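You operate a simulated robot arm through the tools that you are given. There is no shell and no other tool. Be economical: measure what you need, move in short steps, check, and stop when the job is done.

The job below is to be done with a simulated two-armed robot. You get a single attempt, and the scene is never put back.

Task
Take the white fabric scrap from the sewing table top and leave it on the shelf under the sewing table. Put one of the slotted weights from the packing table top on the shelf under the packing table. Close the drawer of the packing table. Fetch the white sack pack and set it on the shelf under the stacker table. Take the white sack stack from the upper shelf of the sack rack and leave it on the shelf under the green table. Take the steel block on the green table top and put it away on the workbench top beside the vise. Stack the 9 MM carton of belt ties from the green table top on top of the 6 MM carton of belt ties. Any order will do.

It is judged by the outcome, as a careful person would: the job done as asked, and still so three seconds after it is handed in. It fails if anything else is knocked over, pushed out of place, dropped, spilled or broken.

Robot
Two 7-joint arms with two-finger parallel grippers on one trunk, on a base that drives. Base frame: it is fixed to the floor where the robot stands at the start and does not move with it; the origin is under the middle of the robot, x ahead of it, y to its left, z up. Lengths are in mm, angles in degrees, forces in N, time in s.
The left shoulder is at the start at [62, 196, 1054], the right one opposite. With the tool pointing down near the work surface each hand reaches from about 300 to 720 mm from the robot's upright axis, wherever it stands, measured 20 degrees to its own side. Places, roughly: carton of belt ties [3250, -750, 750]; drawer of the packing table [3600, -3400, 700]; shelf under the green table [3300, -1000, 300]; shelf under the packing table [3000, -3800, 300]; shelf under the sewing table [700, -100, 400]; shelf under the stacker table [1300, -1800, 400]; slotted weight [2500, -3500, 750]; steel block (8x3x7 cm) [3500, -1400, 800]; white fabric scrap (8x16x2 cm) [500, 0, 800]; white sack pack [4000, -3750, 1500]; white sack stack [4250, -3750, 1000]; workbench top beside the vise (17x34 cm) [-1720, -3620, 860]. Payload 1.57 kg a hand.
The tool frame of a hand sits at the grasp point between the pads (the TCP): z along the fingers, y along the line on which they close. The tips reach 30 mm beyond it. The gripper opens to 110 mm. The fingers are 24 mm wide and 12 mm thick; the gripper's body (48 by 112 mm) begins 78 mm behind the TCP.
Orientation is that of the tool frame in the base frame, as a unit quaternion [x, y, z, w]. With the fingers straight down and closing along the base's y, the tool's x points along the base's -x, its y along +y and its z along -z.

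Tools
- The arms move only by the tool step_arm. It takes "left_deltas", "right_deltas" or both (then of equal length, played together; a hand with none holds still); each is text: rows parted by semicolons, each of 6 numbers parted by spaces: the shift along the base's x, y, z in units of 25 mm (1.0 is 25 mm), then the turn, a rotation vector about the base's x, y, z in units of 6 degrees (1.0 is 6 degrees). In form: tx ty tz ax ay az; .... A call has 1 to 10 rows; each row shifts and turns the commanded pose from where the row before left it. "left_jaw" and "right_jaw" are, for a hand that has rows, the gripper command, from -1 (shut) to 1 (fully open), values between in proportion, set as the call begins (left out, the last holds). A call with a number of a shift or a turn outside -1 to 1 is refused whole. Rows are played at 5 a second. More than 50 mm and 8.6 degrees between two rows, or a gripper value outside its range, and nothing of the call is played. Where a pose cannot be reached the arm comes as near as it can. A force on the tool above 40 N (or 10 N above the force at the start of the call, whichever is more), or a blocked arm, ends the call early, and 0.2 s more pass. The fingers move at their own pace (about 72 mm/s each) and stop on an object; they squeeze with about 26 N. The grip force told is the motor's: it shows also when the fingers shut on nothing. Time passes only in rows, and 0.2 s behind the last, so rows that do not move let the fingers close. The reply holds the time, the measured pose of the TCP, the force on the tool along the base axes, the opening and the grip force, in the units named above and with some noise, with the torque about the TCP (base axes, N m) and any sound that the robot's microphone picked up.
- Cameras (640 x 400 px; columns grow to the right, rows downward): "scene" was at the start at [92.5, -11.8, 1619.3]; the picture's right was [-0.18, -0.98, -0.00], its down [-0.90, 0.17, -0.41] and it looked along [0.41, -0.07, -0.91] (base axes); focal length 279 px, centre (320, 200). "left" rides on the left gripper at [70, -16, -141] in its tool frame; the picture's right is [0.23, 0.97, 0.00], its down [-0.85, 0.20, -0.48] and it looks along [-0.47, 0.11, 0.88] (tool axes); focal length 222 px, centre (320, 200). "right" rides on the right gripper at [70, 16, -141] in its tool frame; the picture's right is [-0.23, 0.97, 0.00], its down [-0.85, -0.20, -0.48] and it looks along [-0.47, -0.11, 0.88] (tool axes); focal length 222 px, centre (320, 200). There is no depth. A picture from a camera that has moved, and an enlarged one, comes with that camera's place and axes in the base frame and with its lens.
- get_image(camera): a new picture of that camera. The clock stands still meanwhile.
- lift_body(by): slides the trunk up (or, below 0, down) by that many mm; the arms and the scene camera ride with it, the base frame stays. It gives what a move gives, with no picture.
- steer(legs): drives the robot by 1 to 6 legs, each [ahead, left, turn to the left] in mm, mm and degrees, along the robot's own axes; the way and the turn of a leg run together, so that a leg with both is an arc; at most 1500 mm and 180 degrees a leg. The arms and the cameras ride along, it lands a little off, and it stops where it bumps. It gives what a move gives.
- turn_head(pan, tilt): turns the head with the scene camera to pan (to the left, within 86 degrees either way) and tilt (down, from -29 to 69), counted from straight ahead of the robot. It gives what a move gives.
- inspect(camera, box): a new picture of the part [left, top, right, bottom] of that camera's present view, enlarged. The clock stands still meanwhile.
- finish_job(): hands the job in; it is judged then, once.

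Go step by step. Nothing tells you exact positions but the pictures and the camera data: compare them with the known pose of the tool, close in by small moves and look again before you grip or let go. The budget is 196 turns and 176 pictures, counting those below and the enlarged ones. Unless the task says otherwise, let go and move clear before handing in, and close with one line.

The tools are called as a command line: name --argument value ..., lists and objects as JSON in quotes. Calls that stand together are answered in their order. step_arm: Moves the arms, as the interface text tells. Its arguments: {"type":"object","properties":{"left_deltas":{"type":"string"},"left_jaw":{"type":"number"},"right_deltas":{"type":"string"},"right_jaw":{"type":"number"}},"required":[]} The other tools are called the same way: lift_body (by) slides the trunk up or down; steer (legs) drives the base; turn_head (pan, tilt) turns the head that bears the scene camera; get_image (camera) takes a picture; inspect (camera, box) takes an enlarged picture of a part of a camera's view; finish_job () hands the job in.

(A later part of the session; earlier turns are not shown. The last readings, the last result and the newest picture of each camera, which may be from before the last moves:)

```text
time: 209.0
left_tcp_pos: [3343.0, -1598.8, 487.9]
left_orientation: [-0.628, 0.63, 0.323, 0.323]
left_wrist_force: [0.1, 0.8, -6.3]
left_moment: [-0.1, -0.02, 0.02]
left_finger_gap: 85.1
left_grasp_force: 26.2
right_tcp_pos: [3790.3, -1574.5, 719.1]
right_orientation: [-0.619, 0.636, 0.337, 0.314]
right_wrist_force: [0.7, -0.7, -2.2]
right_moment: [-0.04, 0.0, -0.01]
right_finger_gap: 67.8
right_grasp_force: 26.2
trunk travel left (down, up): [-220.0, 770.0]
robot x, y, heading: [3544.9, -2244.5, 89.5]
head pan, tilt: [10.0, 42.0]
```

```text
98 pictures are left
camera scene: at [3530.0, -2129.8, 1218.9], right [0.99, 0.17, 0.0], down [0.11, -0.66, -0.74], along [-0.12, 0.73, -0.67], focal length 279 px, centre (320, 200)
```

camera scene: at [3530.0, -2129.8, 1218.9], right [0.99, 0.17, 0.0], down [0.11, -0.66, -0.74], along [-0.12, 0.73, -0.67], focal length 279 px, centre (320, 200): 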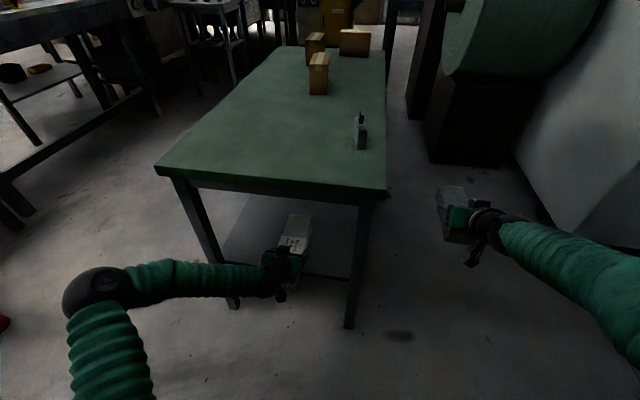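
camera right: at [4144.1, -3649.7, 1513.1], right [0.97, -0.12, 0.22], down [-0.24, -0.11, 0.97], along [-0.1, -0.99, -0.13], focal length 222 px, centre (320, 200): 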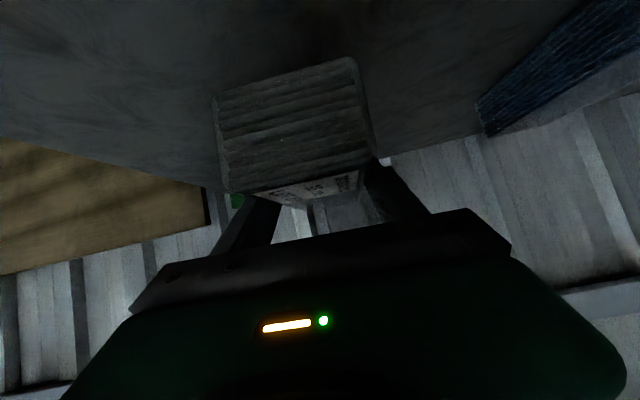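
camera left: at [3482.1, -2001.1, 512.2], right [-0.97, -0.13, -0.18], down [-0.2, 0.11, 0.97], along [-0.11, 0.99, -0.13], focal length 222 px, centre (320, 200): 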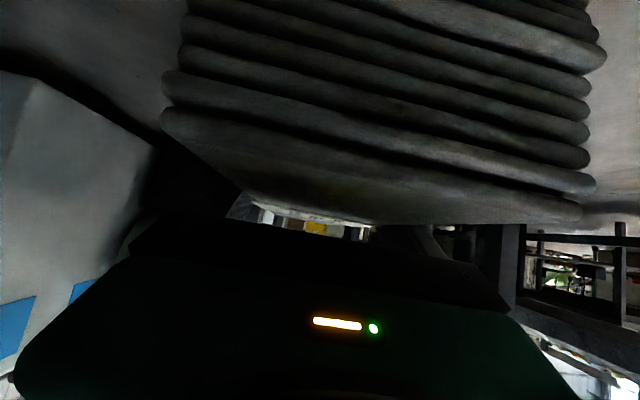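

steer --legs '[[140, 0, 0]]'

step_arm --left_deltas "0 0 -0.9 0 0 0;0 0 -0.8 0 0 0;0 0 -0.7 0 0 0"

get_image --camera "scene"

get_image --camera "left"

```text
time: 210.3
left_tcp_pos: [3342.1, -1460.6, 487.8]
left_orientation: [-0.629, 0.63, 0.323, 0.321]
left_wrist_force: [-0.5, 0.7, -5.4]
left_moment: [-0.1, -0.02, -0.01]
left_finger_gap: 84.8
left_grasp_force: 25.8
right_tcp_pos: [3791.3, -1434.5, 718.3]
right_orientation: [-0.619, 0.637, 0.336, 0.314]
right_wrist_force: [0.1, -0.8, -2.0]
right_moment: [-0.07, 0.01, 0.01]
right_finger_gap: 68.1
right_grasp_force: 25.7
trunk travel left (down, up): [-220.0, 770.0]
robot x, y, heading: [3544.5, -2109.1, 89.8]
head pan, tilt: [10.0, 42.0]
```

```text
time: 211.1
left_tcp_pos: [3341.5, -1462.6, 428.9]
left_orientation: [-0.628, 0.63, 0.323, 0.323]
left_wrist_force: [-0.9, 0.2, -5.8]
left_moment: [-0.12, 0.0, -0.01]
left_finger_gap: 84.7
left_grasp_force: 25.6
right_tcp_pos: [3790.4, -1436.7, 721.0]
right_orientation: [-0.619, 0.635, 0.339, 0.314]
right_wrist_force: [-0.3, 0.6, -3.1]
right_moment: [-0.05, 0.01, -0.01]
right_finger_gap: 67.9
right_grasp_force: 25.9
trunk travel left (down, up): [-220.0, 770.0]
robot x, y, heading: [3546.3, -2108.9, 89.7]
head pan, tilt: [10.0, 42.0]
```

```text
97 pictures are left
camera scene: at [3530.3, -1991.7, 1218.9], right [0.99, 0.17, 0.0], down [0.11, -0.66, -0.74], along [-0.13, 0.73, -0.67], focal length 279 px, centre (320, 200)
```

scene: 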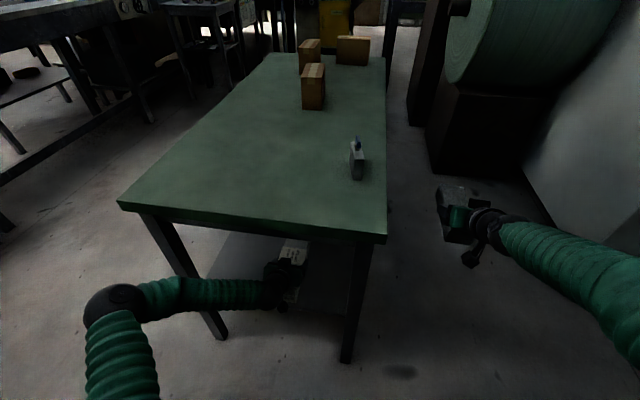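

```text
96 pictures are left
camera left: at [3357.0, -1614.9, 454.4], right [-0.97, -0.13, -0.18], down [-0.2, 0.11, 0.97], along [-0.11, 0.99, -0.13], focal length 222 px, centre (320, 200)
```

left: 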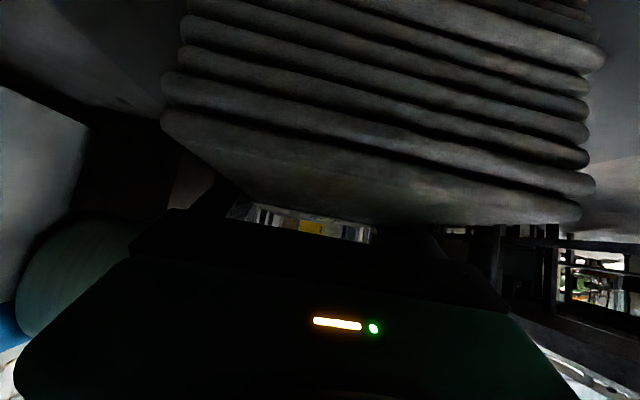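

step_arm --left_deltas "0 0 -0.25 0 0 0;0 0 -0.25 0 0 0;0 0 -0.25 0 0 0"

step_arm --left_deltas "0 0 -0.15 0 0 0;0 0 -0.15 0 0 0"

step_arm --left_deltas "0 0 -0.15 0 0 0;0 0 -0.15 0 0 0"

get_image --camera "left"

```text
time: 211.9
left_tcp_pos: [3339.0, -1460.4, 418.6]
left_orientation: [-0.629, 0.63, 0.323, 0.322]
left_wrist_force: [1.4, 1.0, -6.4]
left_moment: [-0.12, -0.02, 0.01]
left_finger_gap: 85.1
left_grasp_force: 26.2
left hand out of reach, approached as far as the arm can: row 2, 3
right_tcp_pos: [3790.2, -1437.9, 722.0]
right_orientation: [-0.619, 0.635, 0.338, 0.315]
right_wrist_force: [0.1, 0.1, -3.1]
right_moment: [-0.06, 0.01, -0.02]
right_finger_gap: 68.0
right_grasp_force: 25.8
trunk travel left (down, up): [-220.0, 770.0]
robot x, y, heading: [3545.1, -2108.0, 89.7]
head pan, tilt: [10.0, 42.0]
```

```text
time: 212.5
left_tcp_pos: [3339.7, -1461.4, 419.8]
left_orientation: [-0.629, 0.63, 0.323, 0.322]
left_wrist_force: [0.0, 0.6, -5.4]
left_moment: [-0.08, 0.03, 0.0]
left_finger_gap: 84.9
left_grasp_force: 25.8
left hand out of reach, approached as far as the arm can: row 1, 2
right_tcp_pos: [3792.2, -1436.7, 720.7]
right_orientation: [-0.619, 0.635, 0.338, 0.315]
right_wrist_force: [-0.1, -0.7, -3.1]
right_moment: [-0.06, 0.01, -0.01]
right_finger_gap: 67.9
right_grasp_force: 25.7
trunk travel left (down, up): [-220.0, 770.0]
robot x, y, heading: [3543.0, -2111.5, 89.6]
head pan, tilt: [10.0, 42.0]
```

```text
time: 213.1
left_tcp_pos: [3339.7, -1461.4, 420.5]
left_orientation: [-0.628, 0.63, 0.324, 0.322]
left_wrist_force: [-0.3, 0.2, -5.8]
left_moment: [-0.11, 0.04, 0.01]
left_finger_gap: 84.8
left_grasp_force: 26.1
left hand out of reach, approached as far as the arm can: row 1, 2
right_tcp_pos: [3791.4, -1437.9, 721.7]
right_orientation: [-0.619, 0.635, 0.338, 0.315]
right_wrist_force: [-0.4, -0.5, -2.6]
right_moment: [-0.06, -0.01, 0.0]
right_finger_gap: 67.9
right_grasp_force: 26.2
trunk travel left (down, up): [-220.0, 770.0]
robot x, y, heading: [3547.1, -2109.4, 89.7]
head pan, tilt: [10.0, 42.0]
```

```text
95 pictures are left
camera left: at [3354.7, -1613.8, 444.5], right [-0.97, -0.13, -0.18], down [-0.2, 0.11, 0.97], along [-0.11, 0.99, -0.13], focal length 222 px, centre (320, 200)
```

left: 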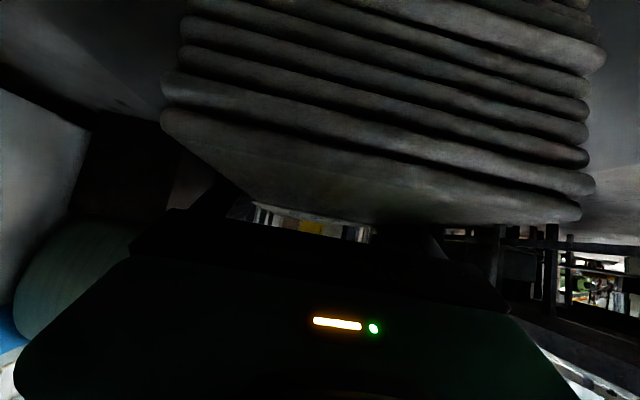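

Arm limit; lowering with the trunk in small steps.

lift_body --by -14

lift_body --by -5

lift_body --by -4

lift_body --by -4

```text
time: 213.7
left_tcp_pos: [3338.1, -1460.6, 405.5]
left_orientation: [-0.628, 0.629, 0.324, 0.323]
left_wrist_force: [-0.1, 0.6, -4.6]
left_moment: [-0.1, 0.01, -0.02]
left_finger_gap: 84.7
left_grasp_force: 26.6
right_tcp_pos: [3791.4, -1438.1, 706.1]
right_orientation: [-0.619, 0.635, 0.338, 0.314]
right_wrist_force: [-0.1, 0.2, -2.6]
right_moment: [-0.07, 0.0, 0.0]
right_finger_gap: 67.9
right_grasp_force: 25.9
trunk travel left (down, up): [-206.0, 784.0]
robot x, y, heading: [3545.2, -2108.5, 89.9]
head pan, tilt: [10.0, 42.0]
```

```text
time: 214.3
left_tcp_pos: [3339.3, -1461.6, 400.4]
left_orientation: [-0.629, 0.63, 0.322, 0.322]
left_wrist_force: [-0.3, -0.1, -5.5]
left_moment: [-0.09, 0.02, -0.03]
left_finger_gap: 85.0
left_grasp_force: 26.1
right_tcp_pos: [3790.6, -1437.2, 702.4]
right_orientation: [-0.619, 0.635, 0.339, 0.314]
right_wrist_force: [0.3, 0.8, -2.5]
right_moment: [-0.08, -0.04, -0.03]
right_finger_gap: 67.9
right_grasp_force: 26.9
trunk travel left (down, up): [-201.0, 789.0]
robot x, y, heading: [3542.6, -2105.4, 89.8]
head pan, tilt: [10.0, 42.0]
```

```text
time: 214.8
left_tcp_pos: [3338.5, -1461.2, 396.8]
left_orientation: [-0.628, 0.63, 0.323, 0.323]
left_wrist_force: [-0.3, 0.0, -5.1]
left_moment: [-0.11, 0.03, -0.03]
left_finger_gap: 85.1
left_grasp_force: 26.1
right_tcp_pos: [3791.2, -1437.3, 698.5]
right_orientation: [-0.619, 0.635, 0.339, 0.315]
right_wrist_force: [0.1, 0.3, -2.5]
right_moment: [-0.08, 0.01, 0.0]
right_finger_gap: 67.9
right_grasp_force: 26.1
trunk travel left (down, up): [-197.0, 793.0]
robot x, y, heading: [3542.3, -2107.5, 89.7]
head pan, tilt: [10.0, 42.0]
```

```text
time: 215.3
left_tcp_pos: [3339.2, -1461.4, 393.4]
left_orientation: [-0.629, 0.63, 0.322, 0.322]
left_wrist_force: [0.4, -0.3, -5.3]
left_moment: [-0.13, -0.02, -0.01]
left_finger_gap: 85.1
left_grasp_force: 26.5
right_tcp_pos: [3790.4, -1437.9, 693.5]
right_orientation: [-0.619, 0.636, 0.337, 0.314]
right_wrist_force: [-0.2, -0.5, -3.0]
right_moment: [-0.06, 0.01, 0.0]
right_finger_gap: 68.1
right_grasp_force: 26.1
trunk travel left (down, up): [-193.0, 797.0]
robot x, y, heading: [3548.4, -2106.8, 89.5]
head pan, tilt: [10.0, 42.0]
```

lift_body --by -4

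lift_body --by -4

inspect --camera "scene" --box '[200, 220, 400, 345]'

```text
time: 215.9
left_tcp_pos: [3340.2, -1460.4, 389.3]
left_orientation: [-0.628, 0.63, 0.322, 0.323]
left_wrist_force: [-0.5, -0.6, -5.7]
left_moment: [-0.07, 0.01, 0.06]
left_finger_gap: 84.9
left_grasp_force: 26.8
right_tcp_pos: [3790.9, -1437.3, 689.8]
right_orientation: [-0.619, 0.636, 0.338, 0.315]
right_wrist_force: [0.2, 0.2, -3.0]
right_moment: [-0.08, -0.05, 0.0]
right_finger_gap: 67.6
right_grasp_force: 26.3
trunk travel left (down, up): [-189.0, 801.0]
robot x, y, heading: [3544.6, -2112.4, 89.6]
head pan, tilt: [10.0, 42.0]
```

```text
time: 216.4
left_tcp_pos: [3338.8, -1461.1, 384.7]
left_orientation: [-0.628, 0.63, 0.323, 0.323]
left_wrist_force: [0.5, 0.2, -6.1]
left_moment: [-0.08, 0.01, 0.02]
left_finger_gap: 85.1
left_grasp_force: 26.7
right_tcp_pos: [3790.5, -1438.6, 686.7]
right_orientation: [-0.619, 0.635, 0.338, 0.315]
right_wrist_force: [-0.2, 0.5, -3.0]
right_moment: [-0.06, -0.01, 0.01]
right_finger_gap: 67.7
right_grasp_force: 26.5
trunk travel left (down, up): [-185.0, 805.0]
robot x, y, heading: [3545.8, -2111.2, 89.9]
head pan, tilt: [10.0, 42.0]
```

```text
3.20 times, centred on (300, 282) of scene
camera zoom: at [3530.6, -1992.4, 1183.9], right [0.99, 0.17, 0.0], down [0.11, -0.66, -0.74], along [-0.13, 0.73, -0.67], focal length 894 px, centre (384, -64)
```

zoom: 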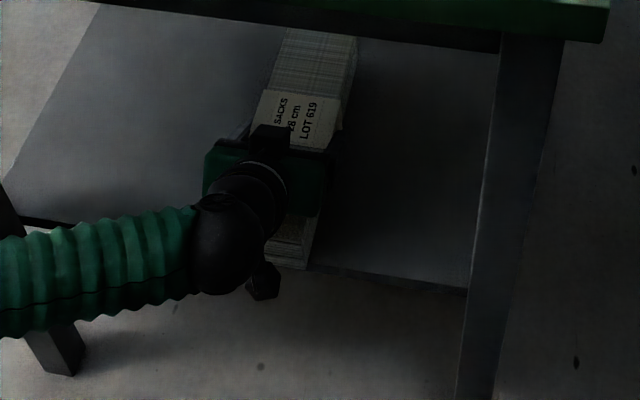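

The shelf's front edge is recessed (y≈−1560), so the stack's near end would just overhang. Moving 55 mm further in before setting it down.

steer --legs '[[55, 0, 0]]'

lift_body --by -6

lift_body --by -5

lift_body --by -5

inspect --camera "scene" --box '[100, 220, 420, 400]'

```text
time: 217.3
left_tcp_pos: [3339.8, -1405.4, 383.4]
left_orientation: [-0.629, 0.63, 0.323, 0.322]
left_wrist_force: [-0.2, 0.3, -4.9]
left_moment: [-0.11, -0.01, -0.01]
left_finger_gap: 85.1
left_grasp_force: 26.4
right_tcp_pos: [3792.1, -1381.8, 685.4]
right_orientation: [-0.62, 0.635, 0.339, 0.313]
right_wrist_force: [-0.8, 0.0, -3.2]
right_moment: [-0.05, -0.06, 0.02]
right_finger_gap: 68.1
right_grasp_force: 26.1
trunk travel left (down, up): [-185.0, 805.0]
robot x, y, heading: [3544.0, -2054.4, 89.8]
head pan, tilt: [10.0, 42.0]
```

```text
time: 217.9
left_tcp_pos: [3339.7, -1407.3, 379.0]
left_orientation: [-0.628, 0.63, 0.323, 0.323]
left_wrist_force: [-1.4, -1.0, -5.1]
left_moment: [-0.12, -0.01, -0.01]
left_finger_gap: 84.8
left_grasp_force: 26.4
right_tcp_pos: [3791.6, -1384.7, 681.8]
right_orientation: [-0.619, 0.635, 0.339, 0.314]
right_wrist_force: [0.6, -0.9, -2.0]
right_moment: [-0.05, -0.03, 0.02]
right_finger_gap: 67.6
right_grasp_force: 26.2
trunk travel left (down, up): [-179.0, 811.0]
robot x, y, heading: [3545.1, -2053.4, 89.5]
head pan, tilt: [10.0, 42.0]
```

```text
time: 218.4
left_tcp_pos: [3340.3, -1406.1, 374.6]
left_orientation: [-0.628, 0.63, 0.323, 0.323]
left_wrist_force: [0.1, 0.1, -5.2]
left_moment: [-0.13, 0.04, 0.01]
left_finger_gap: 85.2
left_grasp_force: 26.0
right_tcp_pos: [3789.8, -1384.6, 676.3]
right_orientation: [-0.619, 0.635, 0.339, 0.314]
right_wrist_force: [-0.1, -0.3, -2.8]
right_moment: [-0.07, -0.04, 0.02]
right_finger_gap: 68.0
right_grasp_force: 25.7
trunk travel left (down, up): [-174.0, 816.0]
robot x, y, heading: [3543.7, -2054.9, 89.8]
head pan, tilt: [10.0, 42.0]
```

```text
time: 219.0
left_tcp_pos: [3339.9, -1406.4, 369.3]
left_orientation: [-0.628, 0.63, 0.323, 0.323]
left_wrist_force: [-0.7, 0.0, -5.8]
left_moment: [-0.09, -0.01, 0.0]
left_finger_gap: 85.0
left_grasp_force: 26.4
right_tcp_pos: [3789.1, -1383.6, 671.6]
right_orientation: [-0.618, 0.635, 0.339, 0.315]
right_wrist_force: [0.6, 0.4, -2.3]
right_moment: [-0.07, -0.01, 0.0]
right_finger_gap: 67.8
right_grasp_force: 25.5
trunk travel left (down, up): [-169.0, 821.0]
robot x, y, heading: [3545.9, -2053.9, 89.6]
head pan, tilt: [10.0, 42.0]
```

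```text
2.00 times, centred on (260, 310) of scene
camera zoom: at [3530.9, -1937.2, 1167.9], right [0.99, 0.17, 0.0], down [0.11, -0.66, -0.74], along [-0.13, 0.73, -0.67], focal length 559 px, centre (440, -20)
```

zoom: 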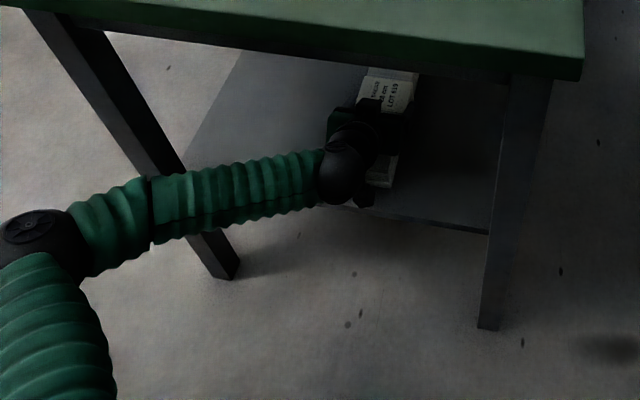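

Still no contact; continuing down.

lift_body --by -10

lift_body --by -8

lift_body --by -6

lift_body --by -6

inspect --camera "scene" --box '[200, 220, 400, 345]'

```text
time: 219.6
left_tcp_pos: [3339.5, -1405.8, 358.0]
left_orientation: [-0.628, 0.629, 0.324, 0.323]
left_wrist_force: [-0.4, 0.7, -5.5]
left_moment: [-0.08, 0.03, -0.01]
left_finger_gap: 85.0
left_grasp_force: 25.9
right_tcp_pos: [3792.2, -1383.4, 660.5]
right_orientation: [-0.619, 0.636, 0.338, 0.314]
right_wrist_force: [-0.1, 0.0, -2.1]
right_moment: [-0.07, 0.01, -0.01]
right_finger_gap: 67.7
right_grasp_force: 25.8
trunk travel left (down, up): [-159.0, 831.0]
robot x, y, heading: [3544.9, -2052.7, 89.5]
head pan, tilt: [10.0, 42.0]
```

```text
time: 220.1
left_tcp_pos: [3339.6, -1405.7, 360.0]
left_orientation: [-0.626, 0.628, 0.328, 0.326]
left_wrist_force: [-4.6, -10.2, 32.4]
left_moment: [0.18, -0.63, -0.51]
left_finger_gap: 84.9
left_grasp_force: 25.3
right_tcp_pos: [3791.0, -1386.2, 655.3]
right_orientation: [-0.618, 0.635, 0.34, 0.315]
right_wrist_force: [0.3, -0.8, -3.7]
right_moment: [-0.04, -0.01, 0.0]
right_finger_gap: 67.7
right_grasp_force: 25.9
trunk travel left (down, up): [-151.0, 839.0]
robot x, y, heading: [3541.9, -2054.3, 89.7]
head pan, tilt: [10.0, 42.0]
```

```text
time: 220.7
left_tcp_pos: [3339.9, -1406.9, 351.5]
left_orientation: [-0.627, 0.628, 0.327, 0.326]
left_wrist_force: [-3.4, -3.4, 37.1]
left_moment: [-0.15, -0.28, 0.15]
left_finger_gap: 85.2
left_grasp_force: 26.0
right_tcp_pos: [3792.4, -1387.0, 651.1]
right_orientation: [-0.618, 0.634, 0.341, 0.315]
right_wrist_force: [-0.5, 1.1, -2.1]
right_moment: [-0.05, -0.01, 0.0]
right_finger_gap: 67.8
right_grasp_force: 25.6
trunk travel left (down, up): [-145.0, 845.0]
robot x, y, heading: [3545.7, -2053.7, 89.9]
head pan, tilt: [10.0, 42.0]
```

```text
time: 221.1
left_tcp_pos: [3340.0, -1405.3, 349.5]
left_orientation: [-0.627, 0.627, 0.327, 0.326]
left_wrist_force: [1.6, -7.9, 22.6]
left_moment: [-1.66, 0.16, 0.35]
left_finger_gap: 84.9
left_grasp_force: 25.9
right_tcp_pos: [3791.4, -1384.4, 643.4]
right_orientation: [-0.619, 0.635, 0.34, 0.314]
right_wrist_force: [0.0, 0.6, -2.1]
right_moment: [-0.08, -0.01, 0.01]
right_finger_gap: 67.6
right_grasp_force: 25.7
trunk travel left (down, up): [-142.0, 848.0]
robot x, y, heading: [3547.1, -2054.1, 89.9]
head pan, tilt: [10.0, 42.0]
stopped: the force on the tool passed its limit at 61 N (the readings are from after the stop); the commanded pose is now the measured one
```

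```text
3.20 times, centred on (300, 282) of scene
camera zoom: at [3532.6, -1942.2, 1141.0], right [0.99, 0.17, 0.0], down [0.11, -0.66, -0.74], along [-0.13, 0.73, -0.67], focal length 894 px, centre (384, -64)
```

zoom: 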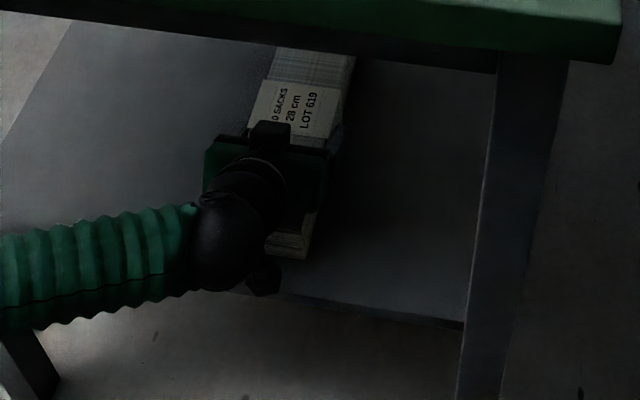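

The stack sits on the shelf, fully inside the edge. Easing up slightly, opening, then rising and withdrawing.

lift_body --by 5

step_arm --left_deltas "0 0 0 0 0 0;0 0 0 0 0 0;0 0 0 0 0 0;0 0 0 0 0 0" --left_jaw 1

lift_body --by 80

get_image --camera "left"

```text
time: 221.6
left_tcp_pos: [3339.8, -1404.8, 349.5]
left_orientation: [-0.628, 0.628, 0.325, 0.325]
left_wrist_force: [1.8, 1.5, -0.7]
left_moment: [0.86, 0.19, -0.39]
left_finger_gap: 84.8
left_grasp_force: 26.0
right_tcp_pos: [3790.7, -1383.1, 649.1]
right_orientation: [-0.619, 0.635, 0.339, 0.315]
right_wrist_force: [0.2, -0.6, -3.3]
right_moment: [-0.07, 0.01, -0.03]
right_finger_gap: 67.9
right_grasp_force: 25.8
trunk travel left (down, up): [-147.0, 843.0]
robot x, y, heading: [3548.5, -2054.0, 89.8]
head pan, tilt: [10.0, 42.0]
```

```text
time: 222.6
left_tcp_pos: [3339.6, -1405.6, 349.9]
left_orientation: [0.628, -0.627, -0.325, -0.325]
left_wrist_force: [1.1, -0.7, -0.4]
left_moment: [0.0, -0.05, -0.03]
left_finger_gap: 110.3
left_grasp_force: 0.1
right_tcp_pos: [3792.3, -1384.1, 649.2]
right_orientation: [-0.618, 0.635, 0.339, 0.315]
right_wrist_force: [-0.6, 0.2, -2.6]
right_moment: [-0.03, 0.0, 0.02]
right_finger_gap: 68.0
right_grasp_force: 26.1
trunk travel left (down, up): [-147.0, 843.0]
robot x, y, heading: [3542.9, -2053.2, 89.4]
head pan, tilt: [10.0, 42.0]
```

```text
time: 223.8
left_tcp_pos: [3339.9, -1405.3, 430.9]
left_orientation: [-0.628, 0.629, 0.324, 0.326]
left_wrist_force: [0.1, -0.3, 0.0]
left_moment: [-0.01, -0.03, 0.01]
left_finger_gap: 109.9
left_grasp_force: 0.1
right_tcp_pos: [3790.0, -1383.2, 727.6]
right_orientation: [-0.619, 0.635, 0.338, 0.314]
right_wrist_force: [-0.2, 0.2, -2.7]
right_moment: [-0.03, -0.01, -0.02]
right_finger_gap: 67.7
right_grasp_force: 25.8
trunk travel left (down, up): [-227.0, 763.0]
robot x, y, heading: [3541.3, -2055.3, 90.0]
head pan, tilt: [10.0, 42.0]
```

```text
91 pictures are left
camera left: at [3355.2, -1558.0, 454.5], right [-0.97, -0.13, -0.19], down [-0.2, 0.1, 0.97], along [-0.11, 0.99, -0.13], focal length 222 px, centre (320, 200)
```

left: 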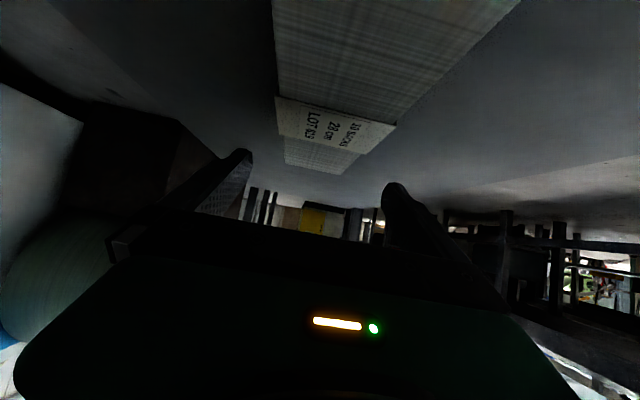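

The stack is on the green table's shelf. Backing out and raising, then a closer look at cartons and block.

steer --legs '[[-330, 0, 0]]'

lift_body --by 400

turn_head --pan 8 --tilt 28

inspect --camera "scene" --box '[240, 110, 400, 210]'

```text
time: 225.9
left_tcp_pos: [3336.3, -1730.9, 431.1]
left_orientation: [0.629, -0.626, -0.326, -0.324]
left_wrist_force: [1.1, 0.1, 0.2]
left_moment: [-0.05, 0.02, 0.04]
left_finger_gap: 110.0
left_grasp_force: 0.0
right_tcp_pos: [3788.0, -1708.6, 730.1]
right_orientation: [-0.62, 0.634, 0.339, 0.314]
right_wrist_force: [0.3, -0.7, -2.1]
right_moment: [-0.04, 0.02, 0.0]
right_finger_gap: 67.9
right_grasp_force: 26.0
trunk travel left (down, up): [-227.0, 763.0]
robot x, y, heading: [3544.6, -2381.9, 90.0]
head pan, tilt: [10.0, 42.0]
```

```text
time: 229.8
left_tcp_pos: [3335.5, -1731.4, 831.6]
left_orientation: [0.629, -0.626, -0.326, -0.325]
left_wrist_force: [0.0, -1.1, 0.2]
left_moment: [0.01, -0.03, 0.0]
left_finger_gap: 109.8
left_grasp_force: 0.0
right_tcp_pos: [3786.9, -1708.9, 1129.8]
right_orientation: [-0.62, 0.633, 0.34, 0.314]
right_wrist_force: [0.3, -0.2, -2.3]
right_moment: [-0.05, 0.01, 0.02]
right_finger_gap: 67.7
right_grasp_force: 26.2
trunk travel left (down, up): [-627.0, 363.0]
robot x, y, heading: [3543.2, -2379.2, 89.9]
head pan, tilt: [10.0, 42.0]
```

```text
time: 230.5
left_tcp_pos: [3336.3, -1731.9, 832.3]
left_orientation: [0.629, -0.626, -0.326, -0.326]
left_wrist_force: [0.6, -0.6, -0.1]
left_moment: [0.02, 0.01, 0.01]
left_finger_gap: 110.0
left_grasp_force: 0.1
right_tcp_pos: [3788.1, -1707.7, 1130.4]
right_orientation: [-0.619, 0.634, 0.339, 0.315]
right_wrist_force: [0.0, 1.1, -1.9]
right_moment: [-0.07, -0.01, -0.01]
right_finger_gap: 67.9
right_grasp_force: 26.1
trunk travel left (down, up): [-627.0, 363.0]
robot x, y, heading: [3542.4, -2381.0, 89.8]
head pan, tilt: [8.0, 28.0]
```

```text
4.00 times, centred on (320, 160) of scene
camera zoom: at [3531.5, -2254.2, 1647.2], right [0.99, 0.14, 0.0], down [0.07, -0.47, -0.88], along [-0.12, 0.87, -0.47], focal length 1117 px, centre (320, 360)
```

zoom: 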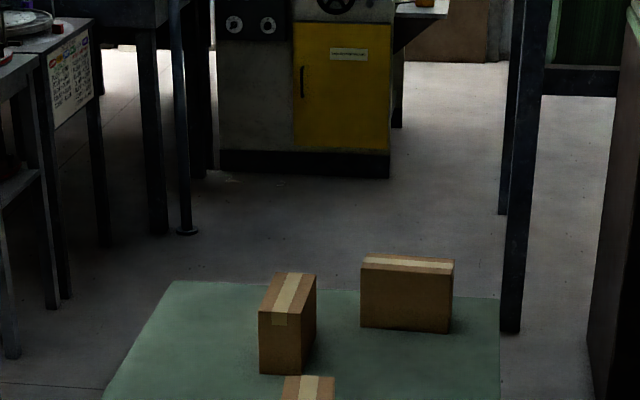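

The cartons are roughly 66×140×100 mm; 9 MM and the middle one lie long along y. I'll go round to the −x side of the table to read labels and reach them from above.

lift_body --by 180

steer --legs '[[0, 920, 0], [0, 0, -90], [0, 1250, 0]]'

turn_head --pan 12 --tilt 40

get_image --camera "scene"

```text
time: 232.5
left_tcp_pos: [3337.1, -1730.6, 1011.6]
left_orientation: [0.629, -0.627, -0.326, -0.325]
left_wrist_force: [-0.3, 0.8, -1.0]
left_moment: [0.03, -0.03, 0.04]
left_finger_gap: 109.8
left_grasp_force: 0.1
right_tcp_pos: [3787.2, -1708.7, 1310.1]
right_orientation: [-0.62, 0.634, 0.339, 0.314]
right_wrist_force: [-0.8, -0.6, -2.0]
right_moment: [-0.07, 0.0, 0.03]
right_finger_gap: 67.8
right_grasp_force: 25.8
trunk travel left (down, up): [-807.0, 183.0]
robot x, y, heading: [3542.6, -2379.1, 89.9]
head pan, tilt: [8.0, 28.0]
```

```text
time: 247.2
left_tcp_pos: [3259.8, -930.3, 1013.2]
left_orientation: [-0.002, 0.888, 0.001, 0.46]
left_wrist_force: [-0.3, -0.4, -0.2]
left_moment: [0.03, 0.01, -0.02]
left_finger_gap: 110.0
left_grasp_force: 0.0
right_tcp_pos: [3282.6, -1381.8, 1309.7]
right_orientation: [0.011, 0.887, 0.018, 0.462]
right_wrist_force: [0.2, -0.4, -2.0]
right_moment: [-0.02, 0.05, -0.01]
right_finger_gap: 67.8
right_grasp_force: 25.8
trunk travel left (down, up): [-807.0, 183.0]
robot x, y, heading: [2610.8, -1136.5, 0.0]
head pan, tilt: [8.0, 28.0]
```

```text
time: 247.9
left_tcp_pos: [3257.5, -928.1, 1012.9]
left_orientation: [-0.002, 0.888, 0.0, 0.461]
left_wrist_force: [-0.8, -0.7, 0.1]
left_moment: [0.01, 0.03, 0.02]
left_finger_gap: 110.2
left_grasp_force: 0.1
right_tcp_pos: [3280.3, -1380.4, 1310.8]
right_orientation: [0.009, 0.886, 0.018, 0.463]
right_wrist_force: [0.1, -0.4, -2.1]
right_moment: [-0.02, 0.08, 0.0]
right_finger_gap: 67.8
right_grasp_force: 25.9
trunk travel left (down, up): [-807.0, 183.0]
robot x, y, heading: [2607.8, -1139.0, 0.1]
head pan, tilt: [12.0, 40.0]
```

```text
89 pictures are left
camera scene: at [2731.1, -1117.8, 1808.8], right [0.21, -0.98, 0.0], down [-0.63, -0.13, -0.76], along [0.75, 0.16, -0.64], focal length 279 px, centre (320, 200)
```

scene: 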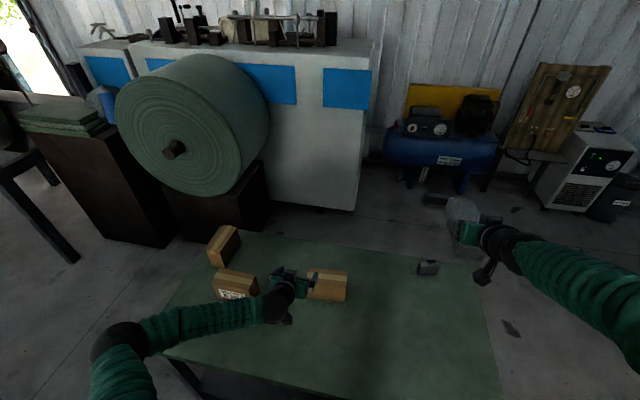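

inspect --camera "scene" --box '[180, 215, 380, 340]'

inspect --camera "scene" --box '[390, 240, 470, 290]'

get_image --camera "left"

```text
3.20 times, centred on (280, 278) of scene
camera zoom: at [2731.1, -1117.8, 1808.8], right [0.21, -0.98, 0.0], down [-0.63, -0.13, -0.76], along [0.75, 0.16, -0.64], focal length 894 px, centre (448, -48)
```

zoom: 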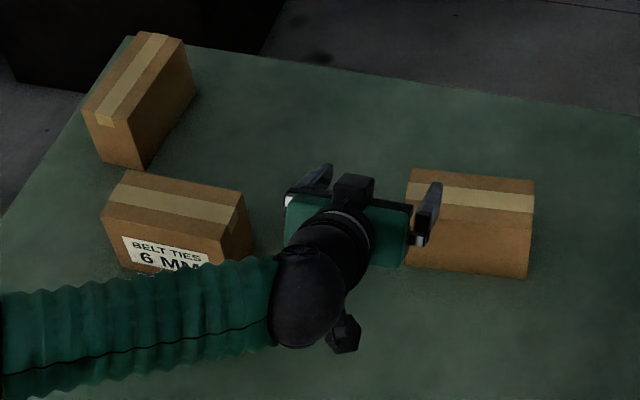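

```text
8.00 times, centred on (430, 265) of scene
camera zoom: at [2731.1, -1117.8, 1808.8], right [0.21, -0.98, 0.0], down [-0.63, -0.13, -0.76], along [0.75, 0.16, -0.64], focal length 2234 px, centre (-560, -320)
```

zoom: 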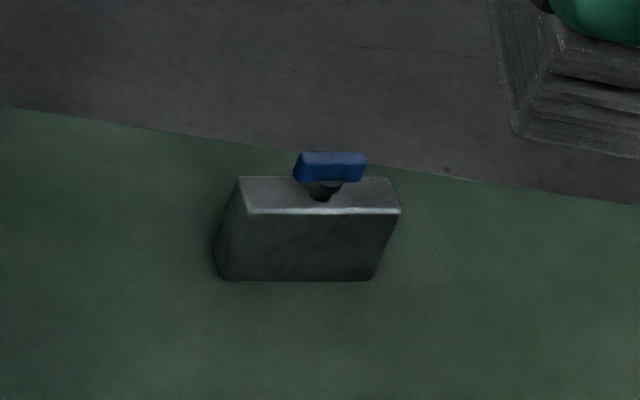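

```text
86 pictures are left
camera left: at [3102.0, -942.6, 1036.3], right [-0.13, 0.97, -0.19], down [0.1, 0.2, 0.97], along [0.99, 0.11, -0.12], focal length 222 px, centre (320, 200)
```

left: 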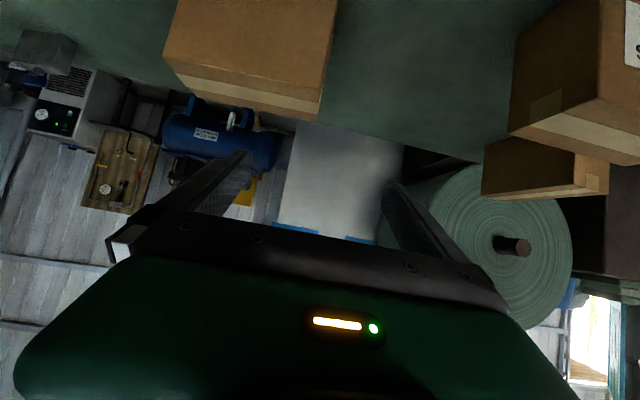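

The middle carton is the 6 MM one, at about (3289, −652); the 9 MM at (3360, −1012), both long along y. I'll turn the left tool straight down and closing along x above the 9 MM carton.

steer --legs '[[40, -110, 0]]'

step_arm --left_deltas "0 0 0.2 0 1 0;0 0 0.2 0 1 0;0 0 0.2 0 1 0;0 0 0 0 1 0;0 0 0 0 1 0;0 0 0 0 1 0;0 0 0 0 1 0;0 0 0 0 1 0;0 0 0 0 1 0;0 0 0 0 0.2 0"

step_arm --left_deltas "0 0 0 0 0 -1;0 0 0 0 0 -1;0 0 0 0 0 -1;0 0 0 0 0 -1;0 0 0 0 0 -1;0 0 0 0 0 -1;0 0 0 0 0 -1"

```text
time: 249.2
left_tcp_pos: [3296.4, -1005.1, 1008.3]
left_orientation: [-0.01, 0.887, -0.01, 0.462]
left_wrist_force: [-0.4, 1.2, 0.6]
left_moment: [-0.04, -0.04, -0.06]
left_finger_gap: 110.1
left_grasp_force: 0.0
right_tcp_pos: [3317.6, -1446.7, 1318.9]
right_orientation: [0.002, 0.886, 0.007, 0.464]
right_wrist_force: [-0.5, 1.5, -2.4]
right_moment: [-0.06, 0.05, -0.12]
right_finger_gap: 67.8
right_grasp_force: 25.8
trunk travel left (down, up): [-807.0, 183.0]
robot x, y, heading: [2651.9, -1235.5, -0.2]
head pan, tilt: [12.0, 40.0]
```

```text
time: 251.3
left_tcp_pos: [3298.5, -1043.2, 1030.8]
left_orientation: [-0.001, 1.0, 0.007, -0.002]
left_wrist_force: [0.4, -1.1, 0.3]
left_moment: [0.07, -0.02, -0.03]
left_finger_gap: 110.0
left_grasp_force: 0.1
right_tcp_pos: [3319.4, -1497.8, 1309.9]
right_orientation: [0.011, 0.886, 0.024, 0.463]
right_wrist_force: [0.2, -1.9, -2.8]
right_moment: [0.05, 0.02, 0.11]
right_finger_gap: 68.0
right_grasp_force: 25.6
trunk travel left (down, up): [-807.0, 183.0]
robot x, y, heading: [2656.7, -1241.6, 0.1]
head pan, tilt: [12.0, 40.0]
```

```text
time: 252.9
left_tcp_pos: [3297.6, -1036.3, 1028.7]
left_orientation: [0.358, 0.934, 0.003, -0.001]
left_wrist_force: [-0.4, 0.2, 1.4]
left_moment: [0.01, 0.02, 0.01]
left_finger_gap: 109.9
left_grasp_force: 0.0
right_tcp_pos: [3320.2, -1486.9, 1310.9]
right_orientation: [0.01, 0.886, 0.02, 0.463]
right_wrist_force: [0.0, -0.2, -2.8]
right_moment: [-0.03, 0.06, 0.01]
right_finger_gap: 67.8
right_grasp_force: 26.2
trunk travel left (down, up): [-807.0, 183.0]
robot x, y, heading: [2648.3, -1235.1, -0.0]
head pan, tilt: [12.0, 40.0]
```

step_arm --left_deltas "0 0 0 0 0 -1;0 0 0 0 0 -1;0 0 0 0 0 -1;0 0 0 0 0 -1;0 0 0 0 0 -1;0 0 0 0 0 -1;0 0 0 0 0 -0.7;0.8 0 0 0 0 0;0.8 0.5 0 0 0 0;0.8 0.5 0 0 0 0"

get_image --camera "left"

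inspect --camera "scene" --box '[160, 200, 420, 362]'

```text
time: 255.2
left_tcp_pos: [3337.8, -1004.7, 1029.1]
left_orientation: [0.657, 0.754, 0.001, -0.001]
left_wrist_force: [-0.2, -0.2, -0.2]
left_moment: [-0.02, -0.03, 0.0]
left_finger_gap: 110.1
left_grasp_force: 0.0
left hand out of reach, approached as far as the arm can: row 10
right_tcp_pos: [3319.0, -1481.4, 1313.4]
right_orientation: [0.008, 0.886, 0.019, 0.464]
right_wrist_force: [0.1, 0.3, -2.1]
right_moment: [0.0, 0.05, -0.02]
right_finger_gap: 67.8
right_grasp_force: 25.5
trunk travel left (down, up): [-807.0, 183.0]
robot x, y, heading: [2651.9, -1240.9, 0.2]
head pan, tilt: [12.0, 40.0]
```

```text
85 pictures are left
camera left: at [3311.0, -936.1, 1170.2], right [0.93, 0.36, 0.0], down [0.31, -0.82, 0.48], along [0.17, -0.44, -0.88], focal length 222 px, centre (320, 200)
```

left: 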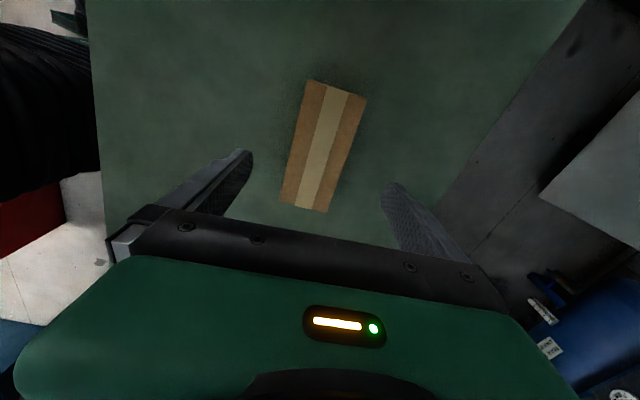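

```text
2.46 times, centred on (290, 281) of scene
camera zoom: at [2771.4, -1220.9, 1808.8], right [0.21, -0.98, 0.0], down [-0.63, -0.13, -0.76], along [0.75, 0.16, -0.65], focal length 688 px, centre (394, 1)
```

zoom: 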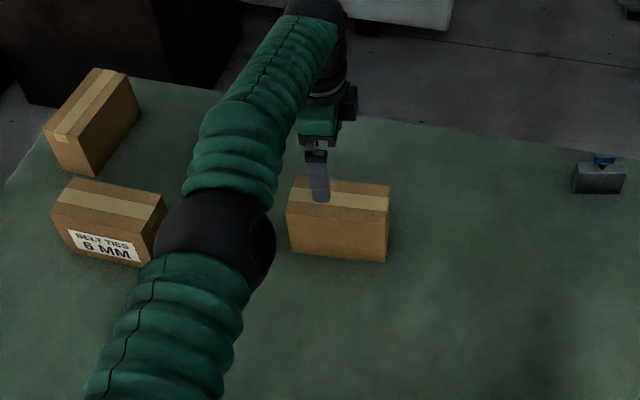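

Carton centre refines to about (3343, −1020), yaw ~5°. Aligning, then lowering the trunk partway.

step_arm --left_deltas "0.2 -0.6 0 0 0 0.3;0 0 0 0 0 0;0 0 0 0 0 0"

lift_body --by -115

get_image --camera "left"

```text
time: 255.9
left_tcp_pos: [3338.8, -1020.9, 1031.5]
left_orientation: [0.644, 0.765, 0.003, 0.001]
left_wrist_force: [-0.7, 0.4, 0.5]
left_moment: [0.01, 0.0, -0.02]
left_finger_gap: 110.0
left_grasp_force: 0.1
left hand out of reach, approached as far as the arm can: row 1
right_tcp_pos: [3319.4, -1482.0, 1313.2]
right_orientation: [0.009, 0.886, 0.019, 0.464]
right_wrist_force: [-0.3, -0.1, -2.5]
right_moment: [0.0, 0.04, -0.01]
right_finger_gap: 68.0
right_grasp_force: 26.1
trunk travel left (down, up): [-807.0, 183.0]
robot x, y, heading: [2650.7, -1238.6, 0.3]
head pan, tilt: [12.0, 40.0]
```

```text
time: 257.4
left_tcp_pos: [3338.0, -1020.9, 916.3]
left_orientation: [0.644, 0.765, 0.002, -0.001]
left_wrist_force: [-1.2, -0.6, -0.1]
left_moment: [0.02, 0.01, 0.0]
left_finger_gap: 110.0
left_grasp_force: 0.2
right_tcp_pos: [3320.1, -1481.9, 1198.3]
right_orientation: [0.009, 0.886, 0.019, 0.464]
right_wrist_force: [0.1, -0.7, -3.5]
right_moment: [-0.01, 0.06, -0.01]
right_finger_gap: 67.9
right_grasp_force: 25.8
trunk travel left (down, up): [-692.0, 298.0]
robot x, y, heading: [2651.3, -1236.4, -0.1]
head pan, tilt: [12.0, 40.0]
```

```text
83 pictures are left
camera left: at [3309.7, -952.6, 1056.6], right [0.92, 0.39, 0.0], down [0.34, -0.81, 0.48], along [0.19, -0.44, -0.88], focal length 222 px, centre (320, 200)
```

left: 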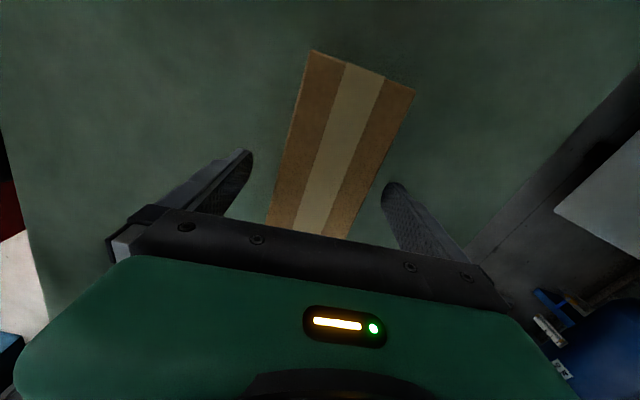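

step_arm --left_deltas "0.3 0 0 0 0 -0.7;0 0 0 0 0 0;0 0 0 0 0 0"

get_image --camera "left"

```text
time: 258.2
left_tcp_pos: [3337.3, -1019.7, 915.2]
left_orientation: [0.671, 0.741, 0.003, 0.0]
left_wrist_force: [0.1, -0.4, -0.3]
left_moment: [0.0, 0.0, 0.04]
left_finger_gap: 110.1
left_grasp_force: 0.1
left hand out of reach, approached as far as the arm can: row 1
right_tcp_pos: [3320.0, -1482.5, 1196.2]
right_orientation: [0.008, 0.886, 0.019, 0.463]
right_wrist_force: [-0.3, -0.2, -2.4]
right_moment: [-0.01, 0.06, 0.02]
right_finger_gap: 67.7
right_grasp_force: 25.8
trunk travel left (down, up): [-692.0, 298.0]
robot x, y, heading: [2651.4, -1235.5, -0.1]
head pan, tilt: [12.0, 40.0]
```

```text
82 pictures are left
camera left: at [3313.1, -950.3, 1056.2], right [0.95, 0.32, 0.0], down [0.28, -0.83, 0.48], along [0.16, -0.45, -0.88], focal length 222 px, centre (320, 200)
```

left: 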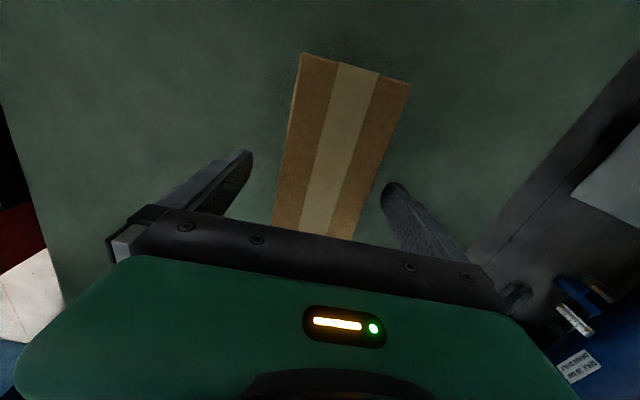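

steer --legs '[[12, 0, 0]]'

lift_body --by -40

get_image --camera "left"

```text
time: 259.0
left_tcp_pos: [3347.0, -1019.7, 918.7]
left_orientation: [0.672, 0.74, 0.003, 0.001]
left_wrist_force: [-0.9, 0.6, 0.9]
left_moment: [0.0, -0.01, -0.03]
left_finger_gap: 110.0
left_grasp_force: 0.1
right_tcp_pos: [3329.2, -1481.7, 1200.1]
right_orientation: [0.009, 0.885, 0.019, 0.465]
right_wrist_force: [-0.1, 1.1, -1.8]
right_moment: [-0.02, 0.05, 0.01]
right_finger_gap: 67.7
right_grasp_force: 26.3
trunk travel left (down, up): [-692.0, 298.0]
robot x, y, heading: [2664.1, -1240.2, -0.2]
head pan, tilt: [12.0, 40.0]
```

```text
time: 259.8
left_tcp_pos: [3350.1, -1019.6, 877.8]
left_orientation: [0.671, 0.741, 0.003, 0.001]
left_wrist_force: [0.2, 0.1, -0.1]
left_moment: [-0.02, -0.03, 0.02]
left_finger_gap: 110.3
left_grasp_force: 0.0
right_tcp_pos: [3329.2, -1482.3, 1159.3]
right_orientation: [0.008, 0.885, 0.019, 0.465]
right_wrist_force: [-0.5, -1.2, -2.2]
right_moment: [-0.03, 0.04, -0.03]
right_finger_gap: 68.0
right_grasp_force: 26.3
trunk travel left (down, up): [-652.0, 338.0]
robot x, y, heading: [2662.8, -1240.2, -0.1]
head pan, tilt: [12.0, 40.0]
```

```text
81 pictures are left
camera left: at [3325.2, -950.0, 1018.3], right [0.95, 0.32, 0.01], down [0.28, -0.83, 0.48], along [0.16, -0.45, -0.88], focal length 222 px, centre (320, 200)
```

left: 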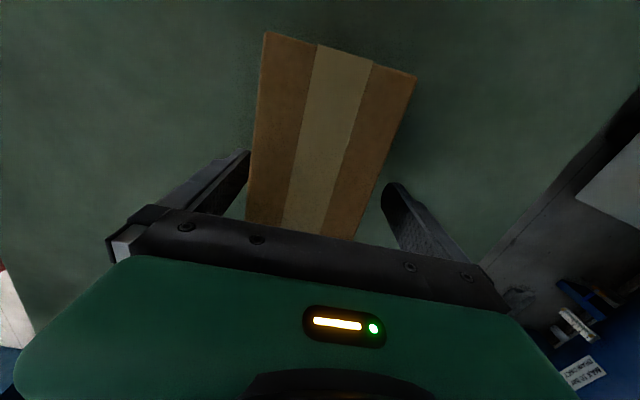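

step_arm --left_deltas "-0.2 0 0 0 0 0;0 0 0 0 0 0"

lift_body --by -36

get_image --camera "left"

inspect --camera "scene" --box '[220, 180, 420, 305]'

```text
time: 260.4
left_tcp_pos: [3344.1, -1019.6, 878.5]
left_orientation: [0.672, 0.741, 0.004, 0.001]
left_wrist_force: [0.3, -1.0, 0.2]
left_moment: [-0.03, 0.02, 0.01]
left_finger_gap: 110.1
left_grasp_force: 0.0
right_tcp_pos: [3328.7, -1482.2, 1159.3]
right_orientation: [0.008, 0.886, 0.02, 0.464]
right_wrist_force: [-0.1, -0.6, -3.2]
right_moment: [0.0, 0.05, -0.03]
right_finger_gap: 67.8
right_grasp_force: 26.4
trunk travel left (down, up): [-652.0, 338.0]
robot x, y, heading: [2664.5, -1237.3, 0.1]
head pan, tilt: [12.0, 40.0]
```

```text
time: 261.2
left_tcp_pos: [3343.6, -1020.0, 843.2]
left_orientation: [0.672, 0.741, 0.003, 0.002]
left_wrist_force: [0.4, 0.0, 0.1]
left_moment: [-0.01, -0.02, -0.01]
left_finger_gap: 110.2
left_grasp_force: 0.1
right_tcp_pos: [3329.7, -1481.3, 1123.2]
right_orientation: [0.009, 0.885, 0.018, 0.466]
right_wrist_force: [-0.9, -0.2, -3.1]
right_moment: [-0.06, 0.06, -0.03]
right_finger_gap: 67.7
right_grasp_force: 25.9
trunk travel left (down, up): [-616.0, 374.0]
robot x, y, heading: [2660.3, -1241.6, -0.1]
head pan, tilt: [12.0, 40.0]
```

```text
80 pictures are left
camera left: at [3319.5, -950.0, 982.7], right [0.95, 0.32, 0.01], down [0.28, -0.83, 0.48], along [0.16, -0.45, -0.88], focal length 222 px, centre (320, 200)
```

left: 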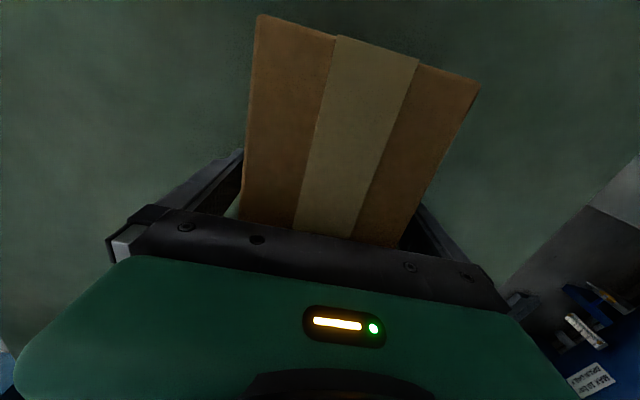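

```text
3.20 times, centred on (320, 242) of scene
camera zoom: at [2783.2, -1221.9, 1617.8], right [0.21, -0.98, 0.0], down [-0.63, -0.13, -0.76], along [0.75, 0.16, -0.65], focal length 894 px, centre (320, 64)
```

zoom: 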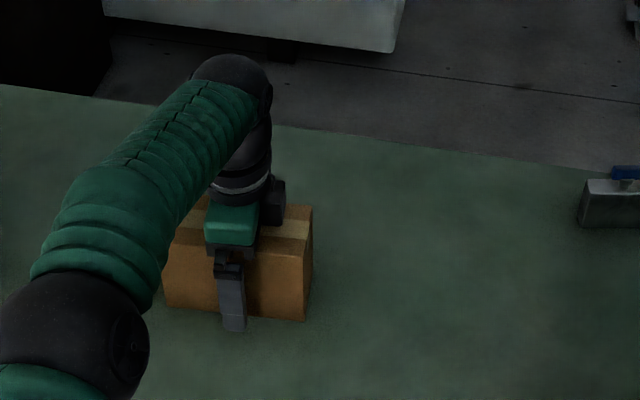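

The fingers straddle the carton at its middle. Closing and lifting a little.

step_arm --left_deltas "0 0 0 0 0 0;0 0 0 0 0 0;0 0 0 0 0 0;0 0 0 0 0 0" --left_jaw -1

lift_body --by 40

get_image --camera "left"

```text
time: 262.2
left_tcp_pos: [3343.6, -1020.9, 840.9]
left_orientation: [0.672, 0.741, 0.003, 0.002]
left_wrist_force: [0.5, -0.8, 0.3]
left_moment: [-0.11, 0.11, 0.06]
left_finger_gap: 68.2
left_grasp_force: 26.0
right_tcp_pos: [3329.4, -1480.7, 1123.3]
right_orientation: [0.009, 0.885, 0.018, 0.465]
right_wrist_force: [0.2, -0.5, -2.2]
right_moment: [0.01, 0.07, -0.02]
right_finger_gap: 67.8
right_grasp_force: 26.0
trunk travel left (down, up): [-616.0, 374.0]
robot x, y, heading: [2661.2, -1237.7, 0.1]
head pan, tilt: [12.0, 40.0]
```

```text
time: 263.0
left_tcp_pos: [3345.2, -1019.4, 880.6]
left_orientation: [0.672, 0.741, 0.002, 0.001]
left_wrist_force: [-0.1, 0.0, -4.1]
left_moment: [-0.04, 0.0, 0.03]
left_finger_gap: 67.7
left_grasp_force: 25.8
right_tcp_pos: [3330.4, -1481.5, 1163.3]
right_orientation: [0.009, 0.885, 0.018, 0.465]
right_wrist_force: [-0.1, -1.3, -2.6]
right_moment: [-0.02, 0.08, -0.02]
right_finger_gap: 67.7
right_grasp_force: 26.1
trunk travel left (down, up): [-656.0, 334.0]
robot x, y, heading: [2665.5, -1239.7, -0.1]
head pan, tilt: [12.0, 40.0]
```

```text
78 pictures are left
camera left: at [3320.8, -949.9, 1021.1], right [0.95, 0.32, 0.01], down [0.28, -0.83, 0.48], along [0.16, -0.45, -0.88], focal length 222 px, centre (320, 200)
```

left: 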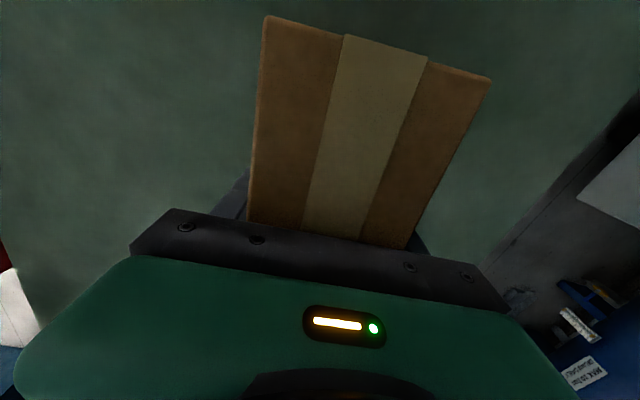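

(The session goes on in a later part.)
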